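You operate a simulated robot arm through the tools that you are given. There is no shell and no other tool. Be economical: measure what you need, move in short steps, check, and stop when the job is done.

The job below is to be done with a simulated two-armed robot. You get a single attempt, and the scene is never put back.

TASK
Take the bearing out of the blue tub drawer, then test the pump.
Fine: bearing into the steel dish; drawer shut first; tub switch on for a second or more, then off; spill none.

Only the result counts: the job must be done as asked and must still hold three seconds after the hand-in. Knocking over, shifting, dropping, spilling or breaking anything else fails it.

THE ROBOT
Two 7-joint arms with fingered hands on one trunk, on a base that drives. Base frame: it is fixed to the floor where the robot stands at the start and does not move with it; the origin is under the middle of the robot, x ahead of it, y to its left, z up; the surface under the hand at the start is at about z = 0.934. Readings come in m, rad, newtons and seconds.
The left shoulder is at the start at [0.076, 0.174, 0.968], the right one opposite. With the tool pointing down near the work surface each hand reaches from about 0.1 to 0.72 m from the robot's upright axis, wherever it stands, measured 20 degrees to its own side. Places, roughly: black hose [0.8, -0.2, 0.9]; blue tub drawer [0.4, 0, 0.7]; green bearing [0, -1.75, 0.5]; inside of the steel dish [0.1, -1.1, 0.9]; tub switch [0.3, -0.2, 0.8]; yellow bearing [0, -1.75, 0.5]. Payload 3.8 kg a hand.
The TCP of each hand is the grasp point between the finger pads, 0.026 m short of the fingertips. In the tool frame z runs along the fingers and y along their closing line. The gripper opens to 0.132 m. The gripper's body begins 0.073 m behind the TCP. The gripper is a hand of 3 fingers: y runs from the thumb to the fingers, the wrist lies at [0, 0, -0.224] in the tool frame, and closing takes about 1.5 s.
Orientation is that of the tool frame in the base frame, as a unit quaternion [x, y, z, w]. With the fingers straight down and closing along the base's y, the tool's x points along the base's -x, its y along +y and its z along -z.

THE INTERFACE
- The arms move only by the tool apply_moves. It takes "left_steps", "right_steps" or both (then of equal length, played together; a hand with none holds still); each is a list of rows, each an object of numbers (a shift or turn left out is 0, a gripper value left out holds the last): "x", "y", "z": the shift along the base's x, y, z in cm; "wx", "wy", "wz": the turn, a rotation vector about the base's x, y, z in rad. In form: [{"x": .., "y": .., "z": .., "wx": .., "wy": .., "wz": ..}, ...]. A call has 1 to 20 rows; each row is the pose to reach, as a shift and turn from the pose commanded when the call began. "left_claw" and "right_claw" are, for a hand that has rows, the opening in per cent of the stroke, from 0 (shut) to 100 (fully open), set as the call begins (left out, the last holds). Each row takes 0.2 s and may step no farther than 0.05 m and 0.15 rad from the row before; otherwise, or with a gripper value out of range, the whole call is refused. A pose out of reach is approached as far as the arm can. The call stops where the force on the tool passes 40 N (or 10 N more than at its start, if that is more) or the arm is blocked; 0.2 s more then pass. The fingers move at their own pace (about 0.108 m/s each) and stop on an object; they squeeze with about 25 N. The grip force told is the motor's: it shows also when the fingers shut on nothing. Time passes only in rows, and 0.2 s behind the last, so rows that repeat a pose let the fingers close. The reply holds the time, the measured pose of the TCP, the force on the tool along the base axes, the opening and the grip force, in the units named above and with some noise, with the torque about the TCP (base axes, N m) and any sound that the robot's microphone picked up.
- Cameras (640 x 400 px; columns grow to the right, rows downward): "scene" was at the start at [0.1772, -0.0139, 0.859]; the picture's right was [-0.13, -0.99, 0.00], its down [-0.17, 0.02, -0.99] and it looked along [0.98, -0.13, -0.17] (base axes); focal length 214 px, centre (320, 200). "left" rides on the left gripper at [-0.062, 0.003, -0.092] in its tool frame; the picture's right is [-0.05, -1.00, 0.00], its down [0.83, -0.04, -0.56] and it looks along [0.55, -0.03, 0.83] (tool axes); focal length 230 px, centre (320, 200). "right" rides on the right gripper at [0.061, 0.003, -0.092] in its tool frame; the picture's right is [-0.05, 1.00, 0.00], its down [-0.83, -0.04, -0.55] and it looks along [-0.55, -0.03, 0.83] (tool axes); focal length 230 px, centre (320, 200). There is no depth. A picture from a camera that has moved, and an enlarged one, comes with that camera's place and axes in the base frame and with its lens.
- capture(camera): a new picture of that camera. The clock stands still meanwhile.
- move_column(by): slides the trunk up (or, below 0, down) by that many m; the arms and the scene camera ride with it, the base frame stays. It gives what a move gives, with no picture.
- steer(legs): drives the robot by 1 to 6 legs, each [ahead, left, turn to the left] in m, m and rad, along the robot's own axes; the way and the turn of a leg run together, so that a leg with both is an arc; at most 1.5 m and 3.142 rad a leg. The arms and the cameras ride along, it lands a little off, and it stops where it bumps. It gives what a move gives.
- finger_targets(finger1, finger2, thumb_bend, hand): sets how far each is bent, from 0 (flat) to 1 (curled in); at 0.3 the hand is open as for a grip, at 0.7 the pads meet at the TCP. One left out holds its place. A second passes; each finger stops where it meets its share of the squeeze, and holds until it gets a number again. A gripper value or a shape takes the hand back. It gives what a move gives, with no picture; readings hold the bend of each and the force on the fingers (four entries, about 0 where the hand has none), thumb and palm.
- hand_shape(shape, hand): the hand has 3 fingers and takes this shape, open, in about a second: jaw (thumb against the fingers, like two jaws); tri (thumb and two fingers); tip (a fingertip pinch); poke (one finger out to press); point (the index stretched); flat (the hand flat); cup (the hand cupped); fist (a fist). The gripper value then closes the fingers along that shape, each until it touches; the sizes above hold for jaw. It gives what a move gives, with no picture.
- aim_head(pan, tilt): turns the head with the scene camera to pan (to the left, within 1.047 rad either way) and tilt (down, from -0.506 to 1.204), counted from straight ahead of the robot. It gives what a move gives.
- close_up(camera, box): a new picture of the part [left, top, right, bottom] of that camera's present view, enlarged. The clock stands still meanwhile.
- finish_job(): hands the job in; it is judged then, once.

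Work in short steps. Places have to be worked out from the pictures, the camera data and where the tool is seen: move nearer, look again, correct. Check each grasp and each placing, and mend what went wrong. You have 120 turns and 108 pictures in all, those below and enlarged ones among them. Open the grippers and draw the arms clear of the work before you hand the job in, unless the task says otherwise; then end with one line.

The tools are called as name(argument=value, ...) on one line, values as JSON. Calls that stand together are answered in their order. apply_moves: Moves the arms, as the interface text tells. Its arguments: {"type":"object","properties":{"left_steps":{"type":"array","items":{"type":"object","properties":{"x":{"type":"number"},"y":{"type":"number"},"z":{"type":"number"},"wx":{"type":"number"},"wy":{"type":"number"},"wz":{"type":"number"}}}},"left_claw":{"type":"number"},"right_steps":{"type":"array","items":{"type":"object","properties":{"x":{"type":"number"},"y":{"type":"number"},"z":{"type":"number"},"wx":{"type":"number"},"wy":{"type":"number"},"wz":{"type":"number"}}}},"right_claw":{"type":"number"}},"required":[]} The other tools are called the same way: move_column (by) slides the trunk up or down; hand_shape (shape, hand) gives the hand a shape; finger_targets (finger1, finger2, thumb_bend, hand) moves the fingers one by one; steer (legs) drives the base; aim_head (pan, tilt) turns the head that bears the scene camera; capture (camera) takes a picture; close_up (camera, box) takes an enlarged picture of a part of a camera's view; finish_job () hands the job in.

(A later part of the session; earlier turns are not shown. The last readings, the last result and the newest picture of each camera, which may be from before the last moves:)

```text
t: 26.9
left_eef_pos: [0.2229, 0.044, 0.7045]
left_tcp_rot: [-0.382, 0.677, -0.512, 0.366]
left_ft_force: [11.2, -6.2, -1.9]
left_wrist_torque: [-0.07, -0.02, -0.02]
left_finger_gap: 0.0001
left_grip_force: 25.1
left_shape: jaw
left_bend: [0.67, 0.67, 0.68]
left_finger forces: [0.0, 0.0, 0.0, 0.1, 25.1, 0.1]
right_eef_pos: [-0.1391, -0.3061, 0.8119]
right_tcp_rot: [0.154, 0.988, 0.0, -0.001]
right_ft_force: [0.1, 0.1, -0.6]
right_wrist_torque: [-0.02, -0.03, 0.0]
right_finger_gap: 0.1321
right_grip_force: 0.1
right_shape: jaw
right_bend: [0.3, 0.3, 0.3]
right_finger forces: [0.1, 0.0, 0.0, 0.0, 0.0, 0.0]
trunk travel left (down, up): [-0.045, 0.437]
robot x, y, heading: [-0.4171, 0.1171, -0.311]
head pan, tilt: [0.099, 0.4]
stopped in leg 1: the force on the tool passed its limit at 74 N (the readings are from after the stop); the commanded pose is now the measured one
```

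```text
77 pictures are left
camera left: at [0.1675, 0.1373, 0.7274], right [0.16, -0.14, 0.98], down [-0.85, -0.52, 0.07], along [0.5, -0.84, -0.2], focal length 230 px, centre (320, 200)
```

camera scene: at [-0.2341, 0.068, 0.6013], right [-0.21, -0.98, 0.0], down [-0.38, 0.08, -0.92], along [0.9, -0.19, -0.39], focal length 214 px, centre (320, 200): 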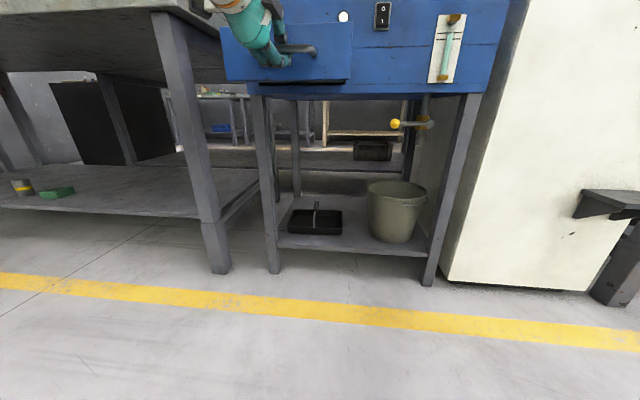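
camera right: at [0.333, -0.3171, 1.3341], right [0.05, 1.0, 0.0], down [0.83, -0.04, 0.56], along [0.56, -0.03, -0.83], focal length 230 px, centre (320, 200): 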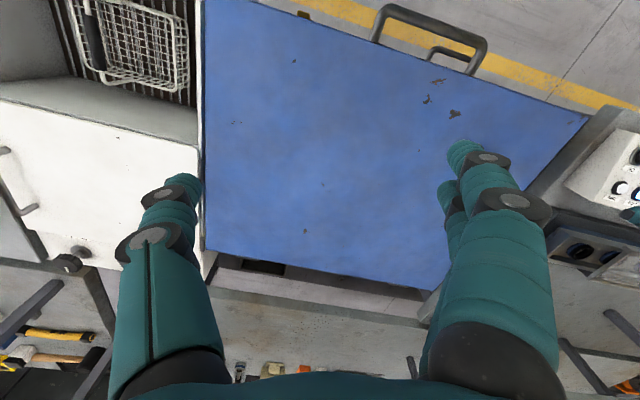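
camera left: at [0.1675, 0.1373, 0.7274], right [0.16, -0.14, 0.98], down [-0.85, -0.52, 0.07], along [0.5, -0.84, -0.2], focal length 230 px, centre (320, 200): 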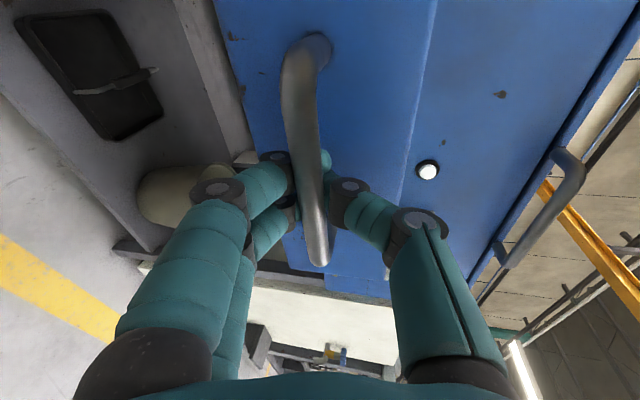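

The drawer has hit its stop, about 13 cm out. I'll open the hand and back the base away a little.

apply_moves(left_steps=[{"z": 0}, {"z": 0}, {"z": 0}, {"z": 0}, {"z": 0}, {"z": 0}], left_claw=65)

steer(legs=[[-0.1, 0, 0]])

move_column(by=0.42)

aim_head(pan=0.1, tilt=0.6)

capture(camera="scene")

```text
t: 28.4
left_eef_pos: [0.221, 0.0446, 0.7053]
left_tcp_rot: [-0.381, 0.677, -0.512, 0.366]
left_ft_force: [-0.3, 0.6, 0.1]
left_wrist_torque: [-0.02, 0.03, 0.02]
left_finger_gap: 0.0856
left_grip_force: 0.1
left_shape: jaw
left_bend: [0.7, 0.7, 0.68]
left_finger forces: [0.0, 0.1, 0.0, 0.0, 0.1, 0.0]
right_eef_pos: [-0.1393, -0.3047, 0.811]
right_tcp_rot: [0.154, 0.988, -0.001, 0.001]
right_ft_force: [0.1, -0.7, 0.2]
right_wrist_torque: [-0.02, 0.0, 0.0]
right_finger_gap: 0.1321
right_grip_force: 0.1
right_shape: jaw
right_bend: [0.3, 0.3, 0.3]
right_finger forces: [0.0, 0.0, 0.0, 0.0, 0.1, 0.0]
trunk travel left (down, up): [-0.045, 0.437]
robot x, y, heading: [-0.4186, 0.1156, -0.304]
head pan, tilt: [0.099, 0.4]
```

```text
t: 29.5
left_eef_pos: [0.125, 0.0759, 0.7035]
left_tcp_rot: [-0.382, 0.677, -0.512, 0.366]
left_ft_force: [-0.1, -0.2, -0.5]
left_wrist_torque: [0.03, -0.01, 0.01]
left_finger_gap: 0.0854
left_grip_force: 0.2
left_shape: jaw
left_bend: [0.7, 0.7, 0.68]
left_finger forces: [0.1, 0.1, 0.0, 0.0, 0.0, 0.0]
right_eef_pos: [-0.2349, -0.275, 0.8119]
right_tcp_rot: [0.153, 0.988, 0.0, 0.0]
right_ft_force: [-0.2, 0.4, 0.1]
right_wrist_torque: [-0.02, -0.01, 0.01]
right_finger_gap: 0.1317
right_grip_force: 0.0
right_shape: jaw
right_bend: [0.3, 0.3, 0.3]
right_finger forces: [0.0, 0.0, 0.1, 0.1, 0.0, 0.0]
trunk travel left (down, up): [-0.045, 0.437]
robot x, y, heading: [-0.5155, 0.1499, -0.305]
head pan, tilt: [0.099, 0.4]
```

```text
refused: 0.42 is not a number from -0.4 to 0.4
```

```text
t: 30.2
left_eef_pos: [0.1266, 0.0767, 0.705]
left_tcp_rot: [-0.382, 0.676, -0.513, 0.366]
left_ft_force: [-0.6, -0.4, 0.5]
left_wrist_torque: [-0.03, -0.02, -0.02]
left_finger_gap: 0.0853
left_grip_force: 0.0
left_shape: jaw
left_bend: [0.7, 0.7, 0.68]
left_finger forces: [0.0, 0.0, 0.1, 0.0, 0.1, 0.0]
right_eef_pos: [-0.2342, -0.2748, 0.8111]
right_tcp_rot: [0.153, 0.988, -0.001, 0.001]
right_ft_force: [0.8, 0.3, 0.6]
right_wrist_torque: [0.0, -0.02, 0.03]
right_finger_gap: 0.132
right_grip_force: 0.1
right_shape: jaw
right_bend: [0.3, 0.3, 0.3]
right_finger forces: [0.0, 0.1, 0.0, 0.0, 0.0, 0.1]
trunk travel left (down, up): [-0.045, 0.437]
robot x, y, heading: [-0.5132, 0.1511, -0.306]
head pan, tilt: [0.099, 0.6]
```

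```text
76 pictures are left
camera scene: at [-0.3346, 0.1, 0.5833], right [-0.21, -0.98, 0.0], down [-0.55, 0.12, -0.83], along [0.81, -0.17, -0.56], focal length 214 px, centre (320, 200)
```

scene: 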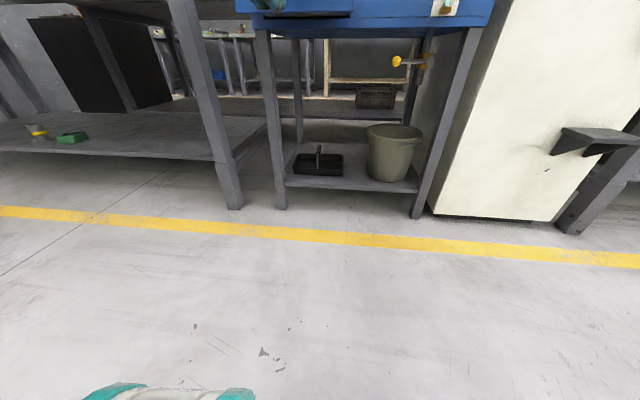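

Hand is clear of the handle. I'll raise the trunk to look into the drawer.

move_column(by=0.4)

steer(legs=[[0.18, -0.06, 0]])

capture(camera="scene")

```text
t: 34.1
left_eef_pos: [-0.0049, 0.117, 1.3631]
left_tcp_rot: [0.281, -0.537, 0.632, -0.483]
left_ft_force: [0.5, -1.0, -0.4]
left_wrist_torque: [0.01, 0.03, 0.01]
left_finger_gap: 0.0854
left_grip_force: 0.1
left_shape: jaw
left_bend: [0.7, 0.7, 0.68]
left_finger forces: [0.1, 0.0, 0.1, 0.1, 0.0, 0.1]
right_eef_pos: [-0.2335, -0.2745, 1.2119]
right_tcp_rot: [0.153, 0.988, 0.001, 0.0]
right_ft_force: [0.1, -0.2, 0.2]
right_wrist_torque: [0.01, 0.0, 0.0]
right_finger_gap: 0.1319
right_grip_force: 0.0
right_shape: jaw
right_bend: [0.3, 0.3, 0.3]
right_finger forces: [0.0, 0.0, 0.0, 0.0, 0.0, 0.1]
trunk travel left (down, up): [-0.445, 0.037]
robot x, y, heading: [-0.5117, 0.1489, -0.309]
head pan, tilt: [0.099, 0.6]
```

```text
t: 35.6
left_eef_pos: [0.1464, 0.0074, 1.3649]
left_tcp_rot: [0.281, -0.536, 0.633, -0.484]
left_ft_force: [0.3, -0.1, 0.2]
left_wrist_torque: [-0.03, 0.01, 0.0]
left_finger_gap: 0.0854
left_grip_force: 0.1
left_shape: jaw
left_bend: [0.7, 0.7, 0.68]
left_finger forces: [0.0, 0.1, 0.0, 0.0, 0.0, 0.1]
right_eef_pos: [-0.0817, -0.3848, 1.212]
right_tcp_rot: [0.153, 0.988, 0.0, 0.001]
right_ft_force: [0.5, -0.3, 0.3]
right_wrist_torque: [-0.01, 0.03, 0.02]
right_finger_gap: 0.1319
right_grip_force: 0.1
right_shape: jaw
right_bend: [0.3, 0.3, 0.3]
right_finger forces: [0.0, 0.0, 0.0, 0.0, 0.1, 0.0]
trunk travel left (down, up): [-0.445, 0.037]
robot x, y, heading: [-0.3633, 0.0375, -0.303]
head pan, tilt: [0.099, 0.6]
```

```text
75 pictures are left
camera scene: at [-0.1732, -0.0135, 1.0091], right [-0.2, -0.98, 0.0], down [-0.55, 0.12, -0.83], along [0.81, -0.17, -0.56], focal length 214 px, centre (320, 200)
```

scene: 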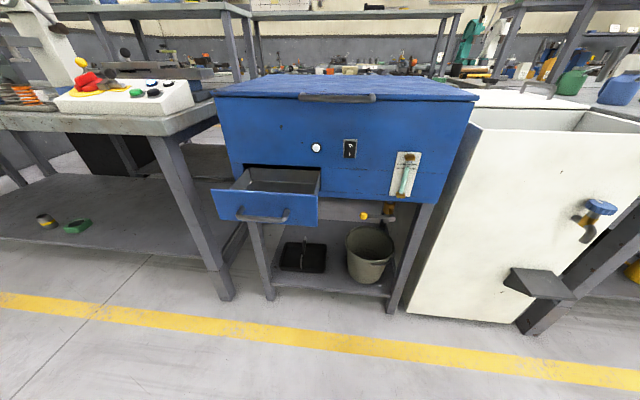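

The drawer stands open and the left arm is up out of the way. I'll zoom in on its inside.

close_up(camera="scene", box=[200, 130, 360, 230])

capture(camera="right")

```text
4.00 times, centred on (280, 180) of scene
camera zoom: at [-0.1732, -0.0135, 1.0091], right [-0.2, -0.98, 0.0], down [-0.55, 0.12, -0.83], along [0.81, -0.17, -0.56], focal length 858 px, centre (480, 280)
```

zoom: 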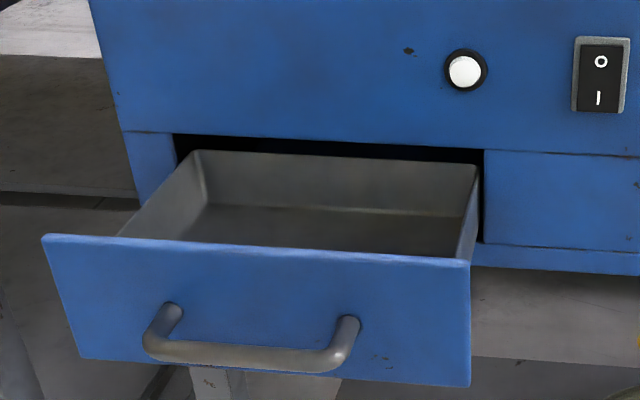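

```text
73 pictures are left
camera right: at [-0.1383, -0.3641, 1.3045], right [0.35, 0.94, 0.0], down [0.78, -0.29, 0.56], along [0.52, -0.19, -0.83], focal length 230 px, centre (320, 200)
```

right: 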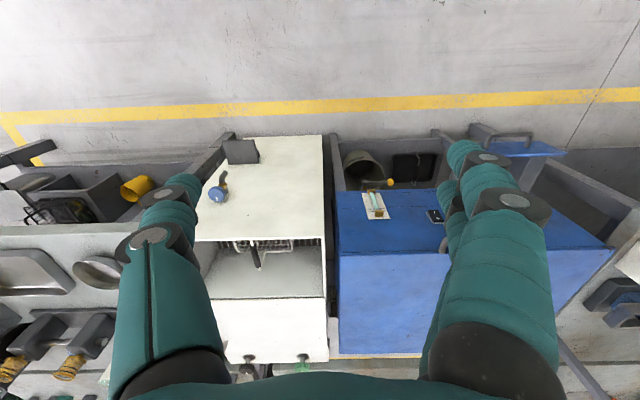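

The drawer floor just behind its front wall is hidden from here. I'll drive 20 cm closer, which keeps the same clearance as at the start, and look down more steeply.

steer(legs=[[0.2, 0, 0]])

aim_head(pan=0.2, tilt=0.95)

capture(camera="scene")

```text
t: 37.2
left_eef_pos: [0.3412, -0.0509, 1.3641]
left_tcp_rot: [0.282, -0.535, 0.632, -0.485]
left_ft_force: [0.3, -1.0, -0.8]
left_wrist_torque: [0.01, 0.01, 0.0]
left_finger_gap: 0.0853
left_grip_force: 0.0
left_shape: jaw
left_bend: [0.7, 0.7, 0.68]
left_finger forces: [0.0, 0.0, 0.0, 0.1, 0.0, 0.0]
right_eef_pos: [0.1146, -0.4449, 1.2109]
right_tcp_rot: [0.151, 0.989, 0.0, 0.002]
right_ft_force: [-0.6, 0.0, -0.5]
right_wrist_torque: [0.0, 0.03, -0.01]
right_finger_gap: 0.132
right_grip_force: 0.1
right_shape: jaw
right_bend: [0.3, 0.3, 0.3]
right_finger forces: [0.1, 0.0, 0.0, 0.0, 0.0, 0.1]
trunk travel left (down, up): [-0.445, 0.037]
robot x, y, heading: [-0.168, -0.0245, -0.302]
head pan, tilt: [0.099, 0.6]
```

```text
t: 38.1
left_eef_pos: [0.3418, -0.0512, 1.3639]
left_tcp_rot: [0.282, -0.535, 0.631, -0.485]
left_ft_force: [0.6, 0.1, 0.2]
left_wrist_torque: [0.02, 0.0, -0.01]
left_finger_gap: 0.0856
left_grip_force: 0.0
left_shape: jaw
left_bend: [0.7, 0.7, 0.68]
left_finger forces: [0.1, 0.1, 0.0, 0.1, 0.0, 0.0]
right_eef_pos: [0.1149, -0.445, 1.2125]
right_tcp_rot: [0.15, 0.989, 0.0, 0.001]
right_ft_force: [0.4, -0.6, 0.5]
right_wrist_torque: [0.05, 0.04, 0.01]
right_finger_gap: 0.1318
right_grip_force: 0.1
right_shape: jaw
right_bend: [0.3, 0.3, 0.3]
right_finger forces: [0.1, 0.1, 0.0, 0.0, 0.0, 0.1]
trunk travel left (down, up): [-0.445, 0.037]
robot x, y, heading: [-0.1661, -0.022, -0.306]
head pan, tilt: [0.201, 0.949]
```

```text
72 pictures are left
camera scene: at [0.0073, -0.0632, 0.9808], right [-0.1, -0.99, 0.0], down [-0.81, 0.08, -0.58], along [0.58, -0.06, -0.81], focal length 214 px, centre (320, 200)
```

scene: 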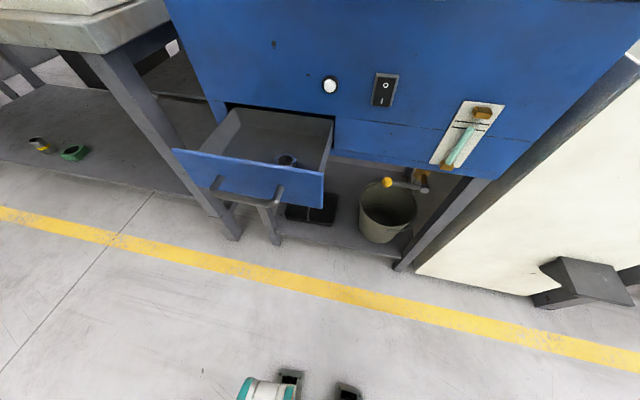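

A small part lies in the drawer near the front. I'll zoom in on it.

close_up(camera="scene", box=[200, 100, 360, 200])

```text
4.00 times, centred on (280, 150) of scene
camera zoom: at [0.0073, -0.0632, 0.9808], right [-0.1, -0.99, 0.0], down [-0.81, 0.08, -0.58], along [0.58, -0.06, -0.81], focal length 858 px, centre (480, 400)
```

zoom: 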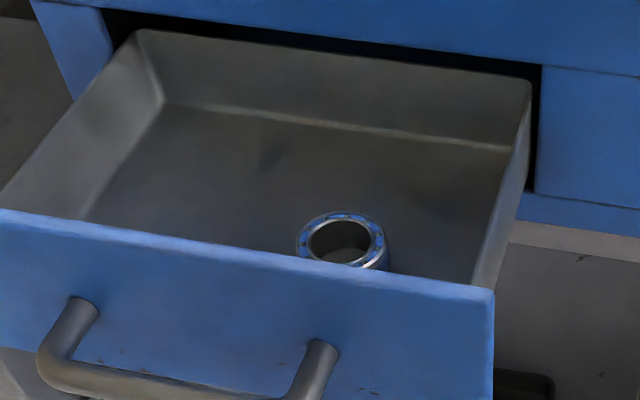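

The bearing, a blue-caged ring of about 43 mm, lies near (0.33, -0.027) with its top at z≈0.67. I'll shift the base 25 cm left so the right hand can reach it from above, lower the trunk slightly, and look with the right camera.

steer(legs=[[-0.05, 0.25, 0]])

aim_head(pan=-0.1, tilt=0.8)

capture(camera="scene")

capture(camera="right")

```text
t: 40.8
left_eef_pos: [0.3668, 0.1965, 1.3648]
left_tcp_rot: [0.282, -0.535, 0.631, -0.485]
left_ft_force: [0.0, 0.6, -0.3]
left_wrist_torque: [-0.01, -0.02, 0.01]
left_finger_gap: 0.0856
left_grip_force: 0.0
left_shape: jaw
left_bend: [0.7, 0.7, 0.68]
left_finger forces: [0.0, 0.0, 0.0, 0.1, 0.1, 0.0]
right_eef_pos: [0.1403, -0.1961, 1.2124]
right_tcp_rot: [0.149, 0.989, 0.0, 0.001]
right_ft_force: [0.5, -0.9, -0.3]
right_wrist_torque: [-0.02, -0.04, 0.02]
right_finger_gap: 0.1317
right_grip_force: 0.0
right_shape: jaw
right_bend: [0.3, 0.3, 0.3]
right_finger forces: [0.0, 0.1, 0.1, 0.1, 0.1, 0.0]
trunk travel left (down, up): [-0.445, 0.037]
robot x, y, heading: [-0.1427, 0.2215, -0.299]
head pan, tilt: [0.201, 0.949]
```

```text
t: 41.6
left_eef_pos: [0.3662, 0.1976, 1.3649]
left_tcp_rot: [0.281, -0.536, 0.632, -0.485]
left_ft_force: [0.6, 0.4, 0.9]
left_wrist_torque: [-0.02, 0.0, -0.02]
left_finger_gap: 0.0853
left_grip_force: 0.0
left_shape: jaw
left_bend: [0.7, 0.7, 0.68]
left_finger forces: [0.0, 0.0, 0.0, 0.1, 0.1, 0.1]
right_eef_pos: [0.1395, -0.1963, 1.2118]
right_tcp_rot: [0.15, 0.989, -0.001, 0.001]
right_ft_force: [0.1, 0.3, 0.2]
right_wrist_torque: [0.0, -0.02, 0.0]
right_finger_gap: 0.132
right_grip_force: 0.1
right_shape: jaw
right_bend: [0.3, 0.3, 0.3]
right_finger forces: [0.1, 0.0, 0.1, 0.1, 0.1, 0.0]
trunk travel left (down, up): [-0.445, 0.037]
robot x, y, heading: [-0.1398, 0.2258, -0.298]
head pan, tilt: [-0.099, 0.799]
```

```text
70 pictures are left
camera scene: at [0.0346, 0.1606, 0.9922], right [-0.39, -0.92, 0.0], down [-0.66, 0.28, -0.7], along [0.64, -0.27, -0.72], focal length 214 px, centre (320, 200)
```

scene: 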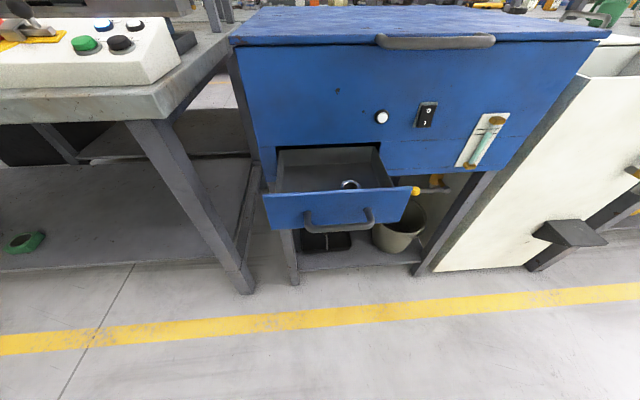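

```text
69 pictures are left
camera right: at [0.0834, -0.1762, 1.3044], right [0.35, 0.94, 0.0], down [0.78, -0.29, 0.56], along [0.52, -0.19, -0.83], focal length 230 px, centre (320, 200)
```

right: 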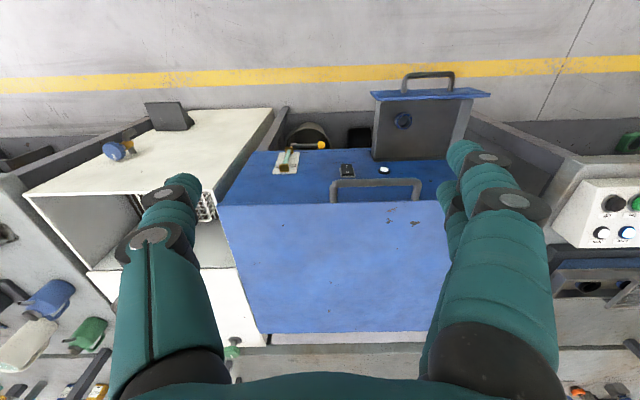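

Three rays meet near (0.305, -0.025, 0.70), so the drawer floor is higher than I assumed. I'll zoom the right camera to refine that.

close_up(camera="right", box=[350, 70, 510, 170])

close_up(camera="scene", box=[250, 130, 410, 230])

```text
4.00 times, centred on (430, 120) of right
camera zoom: at [0.0834, -0.1762, 1.3044], right [0.35, 0.94, 0.0], down [0.78, -0.29, 0.56], along [0.52, -0.19, -0.83], focal length 920 px, centre (-120, 520)
```

zoom: 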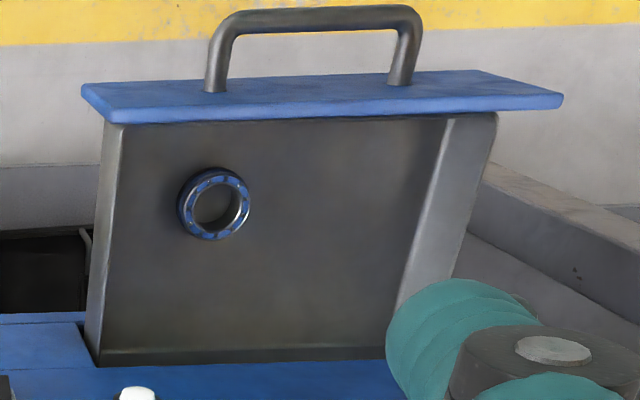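

```text
4.00 times, centred on (330, 180) of scene
camera zoom: at [0.0346, 0.1606, 0.9922], right [-0.39, -0.92, 0.0], down [-0.66, 0.28, -0.7], along [0.64, -0.27, -0.72], focal length 858 px, centre (280, 280)
```

zoom: 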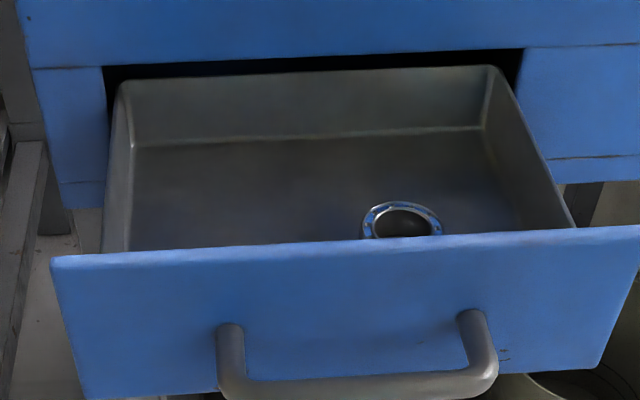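

The bearing top is at about (0.309, -0.026, 0.696), roughly 47 mm across. I'll bring the right hand over it at z 0.80, tilted 10° so the wrist leans away from the lid handle.

apply_moves(right_steps=[{"x": 1.5, "y": 1.5, "z": -3.7}, {"x": 3.1, "y": 3.1, "z": -7.4}, {"x": 4.6, "y": 4.6, "z": -11.2}, {"x": 6.2, "y": 6.2, "z": -14.9}, {"x": 7.7, "y": 7.7, "z": -18.6}, {"x": 9.3, "y": 9.3, "z": -22.4}, {"x": 10.8, "y": 10.8, "z": -26.1, "wx": -0.026, "wy": -0.081}, {"x": 12.4, "y": 12.4, "z": -29.8, "wx": -0.052, "wy": -0.162}, {"x": 13.9, "y": 13.9, "z": -33.5, "wx": -0.052, "wy": -0.162}, {"x": 15.5, "y": 15.5, "z": -37.3, "wx": -0.052, "wy": -0.162}, {"x": 17.0, "y": 17.0, "z": -41, "wx": -0.052, "wy": -0.162}], right_claw=58)

capture(camera="right")

capture(camera="scene")

```text
t: 44.0
left_eef_pos: [0.3671, 0.1971, 1.3632]
left_tcp_rot: [0.283, -0.535, 0.632, -0.485]
left_ft_force: [-0.9, 0.6, 1.0]
left_wrist_torque: [0.01, 0.02, -0.03]
left_finger_gap: 0.0855
left_grip_force: 0.0
left_shape: jaw
left_bend: [0.7, 0.7, 0.68]
left_finger forces: [0.1, 0.1, 0.0, 0.1, 0.0, 0.0]
right_eef_pos: [0.212, -0.1059, 0.8786]
right_tcp_rot: [0.149, 0.985, -0.012, 0.085]
right_ft_force: [-0.4, -0.4, -0.5]
right_wrist_torque: [-0.01, -0.01, 0.01]
right_finger_gap: 0.0766
right_grip_force: 0.1
right_shape: jaw
right_bend: [0.72, 0.72, 0.7]
right_finger forces: [0.1, 0.0, 0.0, 0.1, 0.1, 0.1]
right hand out of reach, approached as far as the arm can: row 6, 7, 8, 9, 10, 11
trunk travel left (down, up): [-0.445, 0.037]
robot x, y, heading: [-0.1429, 0.2228, -0.298]
head pan, tilt: [-0.099, 0.799]
```

```text
66 pictures are left
camera right: at [0.1405, -0.0807, 0.9584], right [0.34, 0.94, 0.01], down [0.68, -0.26, 0.69], along [0.65, -0.23, -0.72], focal length 230 px, centre (320, 200)
```

right: 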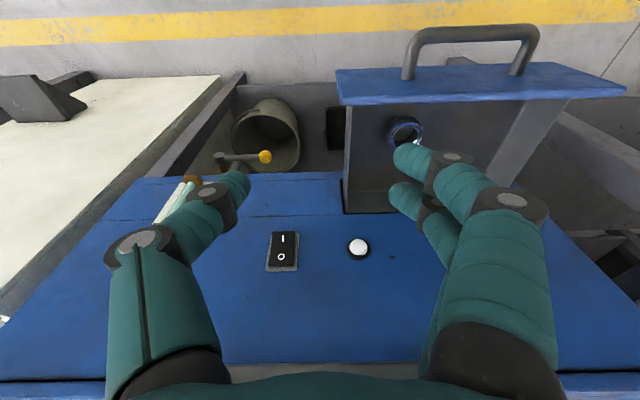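

```text
65 pictures are left
camera scene: at [0.0347, 0.1607, 0.9922], right [-0.39, -0.92, 0.0], down [-0.66, 0.28, -0.7], along [0.64, -0.27, -0.72], focal length 214 px, centre (320, 200)
```

scene: 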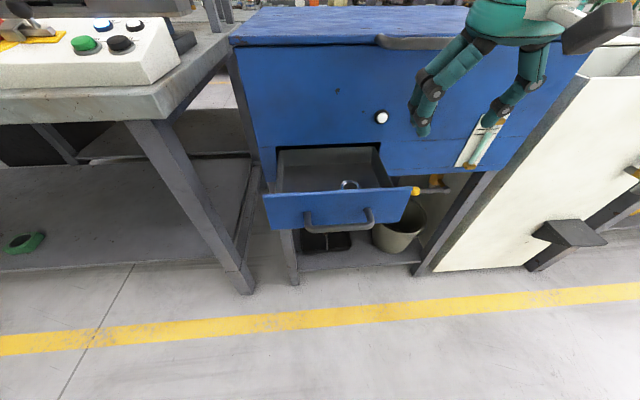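

The shoulder is too high for this reach. I'll lift the hand 13 cm and then lower the trunk 20 cm, which leaves the hand at about the same height.

apply_moves(right_steps=[{"z": 4.5}, {"z": 9}, {"z": 13}])

move_column(by=-0.2)

```text
t: 44.8
left_eef_pos: [0.3649, 0.1976, 1.3638]
left_tcp_rot: [0.282, -0.535, 0.632, -0.485]
left_ft_force: [0.1, 0.6, 0.2]
left_wrist_torque: [-0.01, 0.02, -0.02]
left_finger_gap: 0.0855
left_grip_force: 0.1
left_shape: jaw
left_bend: [0.7, 0.7, 0.68]
left_finger forces: [0.0, 0.0, 0.0, 0.1, 0.0, 0.0]
right_eef_pos: [0.2121, -0.1063, 1.0092]
right_tcp_rot: [0.15, 0.985, -0.015, 0.085]
right_ft_force: [0.0, 0.1, -0.3]
right_wrist_torque: [0.0, -0.03, 0.0]
right_finger_gap: 0.0769
right_grip_force: 0.1
right_shape: jaw
right_bend: [0.72, 0.72, 0.7]
right_finger forces: [0.0, 0.0, 0.0, 0.0, 0.0, 0.0]
trunk travel left (down, up): [-0.445, 0.037]
robot x, y, heading: [-0.1395, 0.2245, -0.298]
head pan, tilt: [-0.099, 0.799]
```

```text
t: 47.0
left_eef_pos: [0.3854, 0.1915, 1.1441]
left_tcp_rot: [0.294, -0.552, 0.62, -0.474]
left_ft_force: [-0.1, -0.9, -0.2]
left_wrist_torque: [-0.03, -0.03, -0.02]
left_finger_gap: 0.0857
left_grip_force: 0.1
left_shape: jaw
left_bend: [0.7, 0.7, 0.68]
left_finger forces: [0.0, 0.0, 0.0, 0.1, 0.0, 0.1]
right_eef_pos: [0.2165, -0.1089, 0.8129]
right_tcp_rot: [0.149, 0.985, -0.014, 0.086]
right_ft_force: [-0.4, 0.4, -0.9]
right_wrist_torque: [0.0, -0.03, 0.02]
right_finger_gap: 0.0767
right_grip_force: 0.1
right_shape: jaw
right_bend: [0.72, 0.72, 0.7]
right_finger forces: [0.0, 0.0, 0.0, 0.0, 0.1, 0.0]
trunk travel left (down, up): [-0.245, 0.237]
robot x, y, heading: [-0.1396, 0.2262, -0.301]
head pan, tilt: [-0.099, 0.799]
```

Now I'll move over the bearing at z≈0.80.

apply_moves(right_steps=[{"x": 3.0, "y": 2.8, "z": 0}, {"x": 6.0, "y": 5.5, "z": 0}, {"x": 9.2, "y": 8.3, "z": -1}])

capture(camera="right")

capture(camera="scene")

```text
t: 47.8
left_eef_pos: [0.3858, 0.1907, 1.1439]
left_tcp_rot: [0.295, -0.551, 0.621, -0.473]
left_ft_force: [-0.7, 0.0, 0.5]
left_wrist_torque: [0.04, 0.0, 0.01]
left_finger_gap: 0.0855
left_grip_force: 0.0
left_shape: jaw
left_bend: [0.7, 0.7, 0.68]
left_finger forces: [0.1, 0.0, 0.0, 0.0, 0.1, 0.1]
right_eef_pos: [0.2839, -0.0522, 0.8124]
right_tcp_rot: [0.15, 0.985, -0.015, 0.086]
right_ft_force: [-0.1, 0.2, 0.3]
right_wrist_torque: [0.01, 0.01, -0.03]
right_finger_gap: 0.0766
right_grip_force: 0.0
right_shape: jaw
right_bend: [0.72, 0.72, 0.7]
right_finger forces: [0.0, 0.1, 0.0, 0.1, 0.0, 0.0]
right hand out of reach, approached as far as the arm can: row 3
trunk travel left (down, up): [-0.245, 0.237]
robot x, y, heading: [-0.1414, 0.2218, -0.3]
head pan, tilt: [-0.099, 0.799]
```

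```text
64 pictures are left
camera right: at [0.2128, -0.0267, 0.8914], right [0.35, 0.94, 0.01], down [0.68, -0.25, 0.69], along [0.65, -0.23, -0.72], focal length 230 px, centre (320, 200)
```

right: 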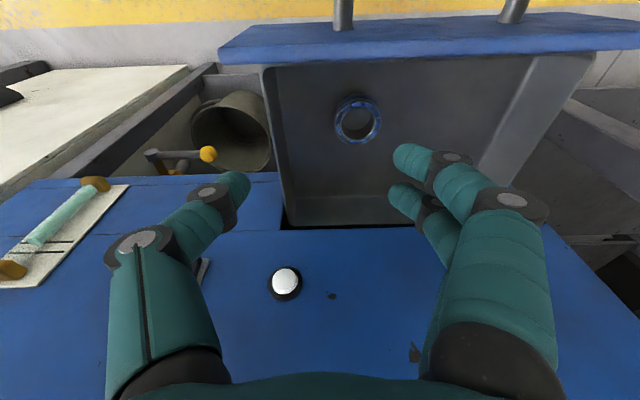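

```text
63 pictures are left
camera scene: at [0.0133, 0.1672, 0.774], right [-0.39, -0.92, 0.0], down [-0.66, 0.28, -0.7], along [0.64, -0.27, -0.72], focal length 214 px, centre (320, 200)
```

scene: 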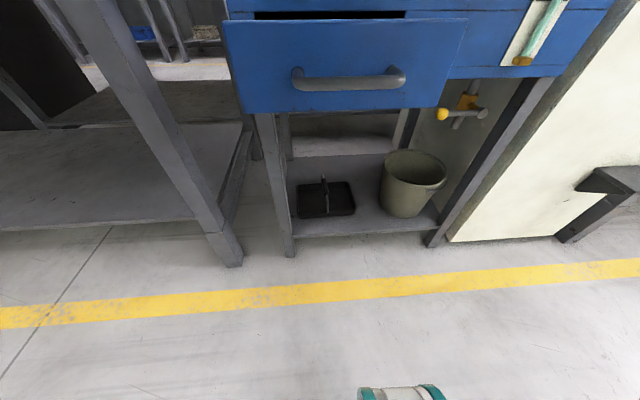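

The bearing ray is again (0.308, -0.024). I need the shoulder lower still, so I'll raise the right hand, pull the left hand back clear of the bench, then lower the trunk 20 cm.

apply_moves(right_steps=[{"z": 4.5}, {"z": 9}, {"z": 13.5}, {"z": 18}], left_steps=[{"x": -3, "y": 1, "z": 0}, {"x": -6, "y": 2, "z": 2}, {"x": -9, "y": 3, "z": 4}, {"x": -9, "y": 3, "z": 6}])

move_column(by=-0.2)

capture(camera="left")

```text
t: 48.8
left_eef_pos: [0.3045, 0.2131, 1.2206]
left_tcp_rot: [0.295, -0.554, 0.619, -0.473]
left_ft_force: [0.4, -0.2, 0.4]
left_wrist_torque: [0.0, -0.03, 0.0]
left_finger_gap: 0.0857
left_grip_force: 0.0
left_shape: jaw
left_bend: [0.7, 0.7, 0.68]
left_finger forces: [0.1, 0.0, 0.0, 0.0, 0.0, 0.0]
left hand out of reach, approached as far as the arm can: row 1, 2, 3, 4
right_eef_pos: [0.2822, -0.062, 0.9602]
right_tcp_rot: [0.149, 0.985, -0.013, 0.085]
right_ft_force: [-0.4, 0.0, -1.0]
right_wrist_torque: [-0.01, -0.03, -0.02]
right_finger_gap: 0.077
right_grip_force: 0.0
right_shape: jaw
right_bend: [0.72, 0.72, 0.7]
right_finger forces: [0.0, 0.1, 0.0, 0.0, 0.1, 0.0]
right hand out of reach, approached as far as the arm can: row 3, 4
trunk travel left (down, up): [-0.245, 0.237]
robot x, y, heading: [-0.1416, 0.2238, -0.301]
head pan, tilt: [-0.099, 0.799]
```

```text
t: 51.0
left_eef_pos: [0.3944, 0.184, 0.9477]
left_tcp_rot: [-0.334, 0.605, -0.579, 0.433]
left_ft_force: [-0.4, 0.5, -0.7]
left_wrist_torque: [0.01, -0.02, 0.0]
left_finger_gap: 0.0852
left_grip_force: 0.1
left_shape: jaw
left_bend: [0.7, 0.7, 0.68]
left_finger forces: [0.0, 0.1, 0.2, 0.1, 0.0, 0.0]
right_eef_pos: [0.2822, -0.0611, 0.7616]
right_tcp_rot: [0.149, 0.985, -0.013, 0.086]
right_ft_force: [-0.7, 0.2, -1.5]
right_wrist_torque: [-0.02, -0.02, -0.02]
right_finger_gap: 0.0767
right_grip_force: 0.0
right_shape: jaw
right_bend: [0.72, 0.72, 0.7]
right_finger forces: [0.1, 0.0, 0.0, 0.1, 0.0, 0.0]
trunk travel left (down, up): [-0.045, 0.437]
robot x, y, heading: [-0.1413, 0.2264, -0.298]
head pan, tilt: [-0.099, 0.799]
```

```text
62 pictures are left
camera left: at [0.3348, 0.2782, 0.9499], right [-0.08, -0.06, 1.0], down [-0.84, -0.53, -0.1], along [0.53, -0.85, -0.01], focal length 230 px, centre (320, 200)
```

left: 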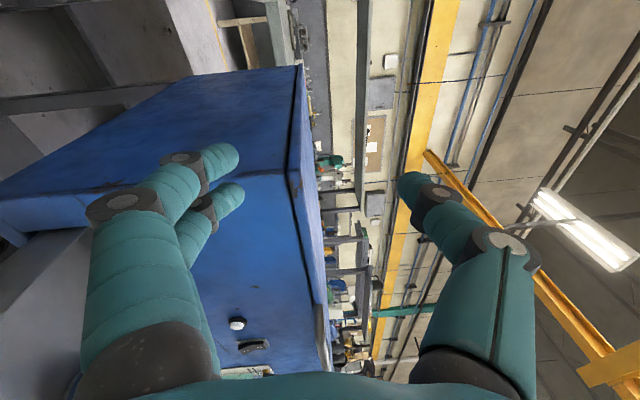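

The right TCP is at (0.282, -0.061, 0.762). I'll rise 3 cm and shift over the bearing.

apply_moves(right_steps=[{"z": 3}, {"x": 1.3, "y": 1.7, "z": 3}, {"x": 2.7, "y": 3.5, "z": 3}])

capture(camera="right")

```text
t: 51.8
left_eef_pos: [0.3936, 0.1844, 0.948]
left_tcp_rot: [-0.333, 0.605, -0.579, 0.433]
left_ft_force: [-1.0, 0.5, 0.5]
left_wrist_torque: [0.02, 0.01, 0.0]
left_finger_gap: 0.0854
left_grip_force: 0.1
left_shape: jaw
left_bend: [0.7, 0.7, 0.68]
left_finger forces: [0.0, 0.0, 0.0, 0.0, 0.0, 0.1]
right_eef_pos: [0.2953, -0.052, 0.7925]
right_tcp_rot: [0.15, 0.985, -0.013, 0.085]
right_ft_force: [-0.2, -0.7, -1.4]
right_wrist_torque: [0.0, -0.01, 0.04]
right_finger_gap: 0.0768
right_grip_force: 0.1
right_shape: jaw
right_bend: [0.72, 0.72, 0.7]
right_finger forces: [0.0, 0.0, 0.0, 0.0, 0.0, 0.1]
right hand out of reach, approached as far as the arm can: row 2, 3
trunk travel left (down, up): [-0.045, 0.437]
robot x, y, heading: [-0.1429, 0.2227, -0.301]
head pan, tilt: [-0.099, 0.799]
```

```text
61 pictures are left
camera right: at [0.2246, -0.0274, 0.8732], right [0.35, 0.94, 0.01], down [0.68, -0.26, 0.69], along [0.65, -0.23, -0.72], focal length 230 px, centre (320, 200)
```

right: 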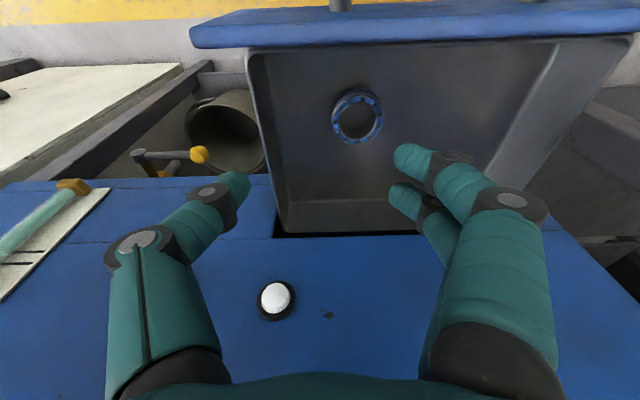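

The limit seems to be lateral rather than vertical. I'll close the last 3 cm with the base by driving left 0.029 m and ahead 0.005 m.

steer(legs=[[0.005, 0.029, 0]])

capture(camera="right")

```text
t: 52.7
left_eef_pos: [0.4083, 0.2103, 0.9474]
left_tcp_rot: [-0.333, 0.606, -0.578, 0.434]
left_ft_force: [-0.5, 0.1, 0.3]
left_wrist_torque: [0.0, -0.01, -0.01]
left_finger_gap: 0.0855
left_grip_force: 0.0
left_shape: jaw
left_bend: [0.7, 0.7, 0.68]
left_finger forces: [0.0, 0.1, 0.0, 0.1, 0.0, 0.1]
right_eef_pos: [0.309, -0.0271, 0.7942]
right_tcp_rot: [0.15, 0.985, -0.014, 0.085]
right_ft_force: [0.7, -0.4, 0.4]
right_wrist_torque: [0.02, 0.01, -0.01]
right_finger_gap: 0.0764
right_grip_force: 0.0
right_shape: jaw
right_bend: [0.72, 0.72, 0.7]
right_finger forces: [0.0, 0.1, 0.1, 0.0, 0.0, 0.1]
trunk travel left (down, up): [-0.045, 0.437]
robot x, y, heading: [-0.1267, 0.2496, -0.304]
head pan, tilt: [-0.099, 0.799]
```

```text
60 pictures are left
camera right: at [0.2378, -0.0013, 0.8731], right [0.35, 0.94, 0.01], down [0.68, -0.26, 0.69], along [0.65, -0.23, -0.72], focal length 230 px, centre (320, 200)
```

right: 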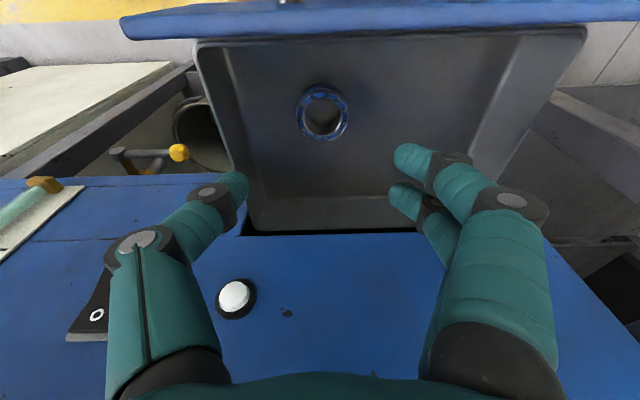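

The TCP is right above the bearing at (0.309, -0.024). I'll descend straight down to z≈0.712.

apply_moves(right_steps=[{"z": -2.5, "y": 0.2}, {"z": -5, "y": 0.3}, {"z": -7, "y": 0.3}, {"z": -8.2, "y": 0.3}])

capture(camera="right")

```text
t: 53.7
left_eef_pos: [0.4079, 0.2113, 0.9476]
left_tcp_rot: [-0.333, 0.606, -0.579, 0.433]
left_ft_force: [0.8, -0.4, 0.3]
left_wrist_torque: [0.0, 0.02, 0.01]
left_finger_gap: 0.0857
left_grip_force: 0.0
left_shape: jaw
left_bend: [0.7, 0.7, 0.68]
left_finger forces: [0.0, 0.0, 0.0, 0.1, 0.1, 0.1]
right_eef_pos: [0.309, -0.0237, 0.7107]
right_tcp_rot: [0.149, 0.985, -0.013, 0.086]
right_ft_force: [0.9, 0.5, 0.2]
right_wrist_torque: [-0.01, 0.01, -0.01]
right_finger_gap: 0.0768
right_grip_force: 0.0
right_shape: jaw
right_bend: [0.72, 0.72, 0.7]
right_finger forces: [0.1, 0.0, 0.1, 0.1, 0.1, 0.0]
trunk travel left (down, up): [-0.045, 0.437]
robot x, y, heading: [-0.129, 0.2542, -0.302]
head pan, tilt: [-0.099, 0.799]
```

```text
59 pictures are left
camera right: at [0.2385, 0.0022, 0.7908], right [0.35, 0.94, 0.01], down [0.68, -0.26, 0.69], along [0.65, -0.23, -0.72], focal length 230 px, centre (320, 200)
```

right: 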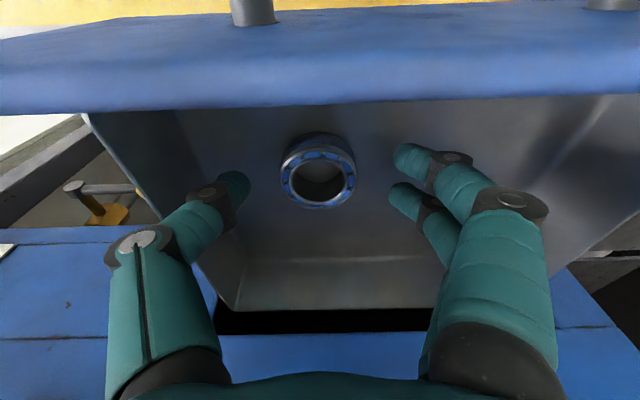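

The bearing is centred between the fingers, about 5 mm further forward. I'll ease 6 mm down and 5 mm forward and watch the force.

apply_moves(right_steps=[{"x": 0.5, "y": -0.1, "z": -0.3}, {"x": 0.5, "y": -0.1, "z": -0.6}])

capture(camera="right")

```text
t: 54.3
left_eef_pos: [0.4082, 0.2108, 0.9474]
left_tcp_rot: [-0.333, 0.605, -0.579, 0.433]
left_ft_force: [0.4, 0.8, -0.1]
left_wrist_torque: [0.0, 0.01, -0.01]
left_finger_gap: 0.0857
left_grip_force: 0.0
left_shape: jaw
left_bend: [0.7, 0.7, 0.68]
left_finger forces: [0.1, 0.0, 0.1, 0.0, 0.0, 0.1]
right_eef_pos: [0.3146, -0.0237, 0.7037]
right_tcp_rot: [0.15, 0.985, -0.012, 0.085]
right_ft_force: [0.5, -0.1, -0.5]
right_wrist_torque: [-0.01, -0.02, -0.01]
right_finger_gap: 0.0769
right_grip_force: 0.2
right_shape: jaw
right_bend: [0.72, 0.72, 0.7]
right_finger forces: [0.0, 0.1, 0.1, 0.0, 0.1, 0.0]
trunk travel left (down, up): [-0.045, 0.437]
robot x, y, heading: [-0.1307, 0.2503, -0.3]
head pan, tilt: [-0.099, 0.799]
```

```text
58 pictures are left
camera right: at [0.2432, 0.0012, 0.7845], right [0.35, 0.94, 0.01], down [0.68, -0.26, 0.69], along [0.65, -0.23, -0.72], focal length 230 px, centre (320, 200)
```

right: 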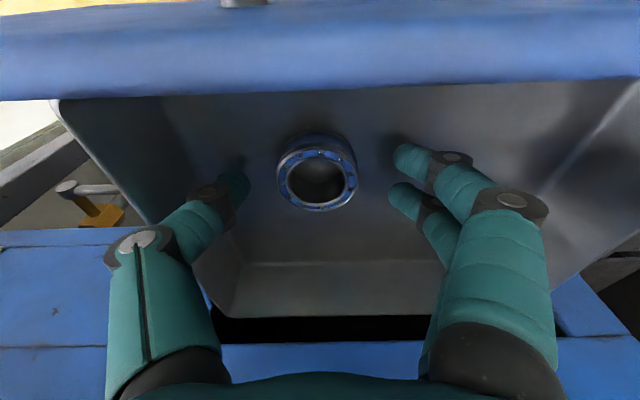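

No contact yet. I'll go another 6 mm down in small rows.

apply_moves(right_steps=[{"z": -0.2}, {"z": -0.4}, {"z": -0.6}])

capture(camera="right")

```text
t: 55.1
left_eef_pos: [0.4063, 0.2106, 0.9486]
left_tcp_rot: [-0.332, 0.605, -0.579, 0.433]
left_ft_force: [0.5, 0.1, -0.4]
left_wrist_torque: [0.03, 0.03, 0.0]
left_finger_gap: 0.0855
left_grip_force: 0.1
left_shape: jaw
left_bend: [0.7, 0.7, 0.68]
left_finger forces: [0.0, 0.0, 0.0, 0.0, 0.1, 0.1]
right_eef_pos: [0.3145, -0.0234, 0.6987]
right_tcp_rot: [0.15, 0.985, -0.011, 0.088]
right_ft_force: [-1.0, 0.0, 11.7]
right_wrist_torque: [0.6, -0.02, 0.04]
right_finger_gap: 0.0759
right_grip_force: 0.0
right_shape: jaw
right_bend: [0.73, 0.72, 0.7]
right_finger forces: [12.8, 0.0, 0.0, 0.0, 0.1, 0.0]
trunk travel left (down, up): [-0.045, 0.437]
robot x, y, heading: [-0.1285, 0.2479, -0.299]
head pan, tilt: [-0.099, 0.799]
```

```text
57 pictures are left
camera right: at [0.2425, 0.0014, 0.7804], right [0.34, 0.94, 0.01], down [0.67, -0.26, 0.69], along [0.65, -0.23, -0.72], focal length 230 px, centre (320, 200)
```

right: 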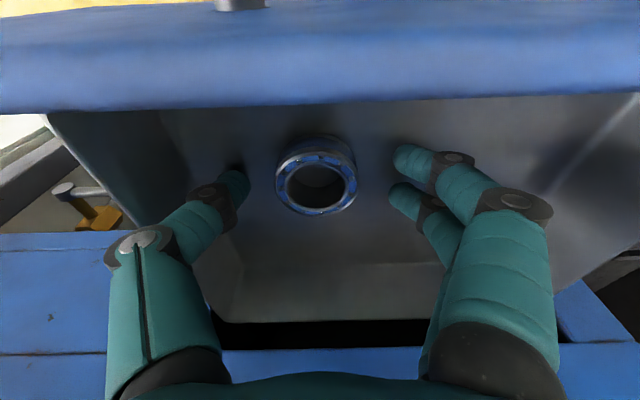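

The fingertip touched the floor with 12 N. I'll rise 4 mm and close on the bearing.

apply_moves(right_steps=[{"z": 0.5}])

apply_moves(right_steps=[{"z": 0}, {"z": 0}, {"z": 0}, {"z": 0}, {"z": 0}, {"z": 0}, {"z": 0}, {"z": 0}], right_claw=0)

capture(camera="right")

```text
t: 55.5
left_eef_pos: [0.4074, 0.2097, 0.9472]
left_tcp_rot: [-0.333, 0.606, -0.578, 0.434]
left_ft_force: [-0.2, 0.2, -0.1]
left_wrist_torque: [-0.01, 0.02, -0.04]
left_finger_gap: 0.0856
left_grip_force: 0.0
left_shape: jaw
left_bend: [0.7, 0.7, 0.68]
left_finger forces: [0.0, 0.1, 0.0, 0.0, 0.0, 0.1]
right_eef_pos: [0.3138, -0.0251, 0.7015]
right_tcp_rot: [0.15, 0.985, -0.014, 0.084]
right_ft_force: [0.4, 0.4, -0.3]
right_wrist_torque: [-0.04, 0.03, 0.02]
right_finger_gap: 0.0766
right_grip_force: 0.1
right_shape: jaw
right_bend: [0.72, 0.72, 0.7]
right_finger forces: [0.0, 0.0, 0.0, 0.0, 0.1, 0.1]
trunk travel left (down, up): [-0.045, 0.437]
robot x, y, heading: [-0.1291, 0.2517, -0.299]
head pan, tilt: [-0.099, 0.799]
```

```text
t: 57.3
left_eef_pos: [0.4084, 0.2117, 0.9478]
left_tcp_rot: [-0.333, 0.605, -0.579, 0.433]
left_ft_force: [0.4, 1.3, -0.8]
left_wrist_torque: [0.01, 0.0, -0.02]
left_finger_gap: 0.0855
left_grip_force: 0.1
left_shape: jaw
left_bend: [0.7, 0.7, 0.68]
left_finger forces: [0.1, 0.1, 0.1, 0.0, 0.0, 0.0]
right_eef_pos: [0.314, -0.0231, 0.7029]
right_tcp_rot: [0.15, 0.985, -0.012, 0.085]
right_ft_force: [0.0, -0.2, 1.0]
right_wrist_torque: [0.0, -0.01, 0.03]
right_finger_gap: 0.035
right_grip_force: 25.0
right_shape: jaw
right_bend: [0.73, 0.73, 0.7]
right_finger forces: [11.6, 11.2, 0.1, 0.1, 22.3, 0.0]
trunk travel left (down, up): [-0.045, 0.437]
robot x, y, heading: [-0.1279, 0.2492, -0.301]
head pan, tilt: [-0.099, 0.799]
```

```text
56 pictures are left
camera right: at [0.2432, 0.0009, 0.7839], right [0.35, 0.94, 0.01], down [0.68, -0.26, 0.69], along [0.65, -0.23, -0.72], focal length 230 px, centre (320, 200)
```

right: 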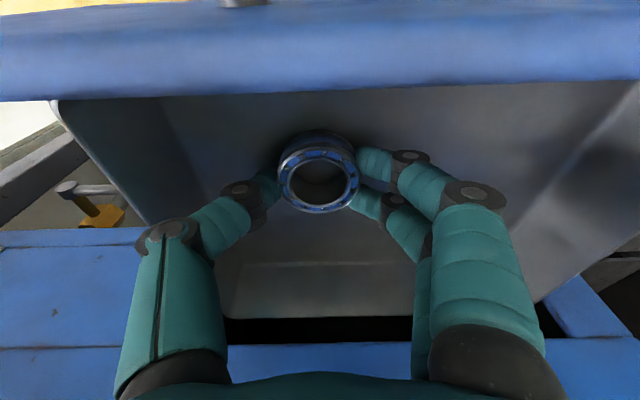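

All three fingers hold the bearing, with a 35 mm gap and balanced forces. I'll lift straight up, which also leans away from the lid handle.

apply_moves(right_steps=[{"z": 2}, {"z": 5}, {"z": 9}, {"z": 13, "x": -0.5}])

capture(camera="right")

```text
t: 58.3
left_eef_pos: [0.4086, 0.2108, 0.9478]
left_tcp_rot: [-0.333, 0.606, -0.578, 0.433]
left_ft_force: [-0.7, -0.1, 0.1]
left_wrist_torque: [-0.02, -0.01, 0.03]
left_finger_gap: 0.0857
left_grip_force: 0.0
left_shape: jaw
left_bend: [0.7, 0.7, 0.68]
left_finger forces: [0.0, 0.1, 0.0, 0.0, 0.0, 0.0]
right_eef_pos: [0.2954, -0.0415, 0.8308]
right_tcp_rot: [0.151, 0.985, -0.014, 0.085]
right_ft_force: [0.7, 0.1, -2.1]
right_wrist_torque: [-0.03, 0.0, 0.0]
right_finger_gap: 0.0346
right_grip_force: 25.3
right_shape: jaw
right_bend: [0.73, 0.73, 0.7]
right_finger forces: [11.8, 11.5, 0.0, 0.0, 22.5, 0.0]
right hand out of reach, approached as far as the arm can: row 3, 4
trunk travel left (down, up): [-0.045, 0.437]
robot x, y, heading: [-0.1282, 0.2505, -0.303]
head pan, tilt: [-0.099, 0.799]
```

```text
55 pictures are left
camera right: at [0.2236, -0.0165, 0.9123], right [0.35, 0.94, 0.01], down [0.68, -0.26, 0.69], along [0.65, -0.23, -0.72], focal length 230 px, centre (320, 200)
```

right: 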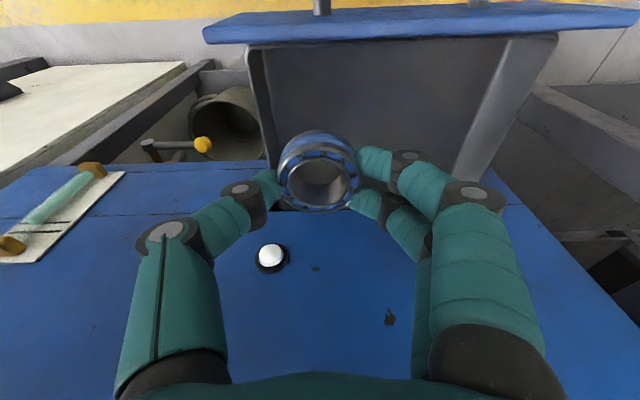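

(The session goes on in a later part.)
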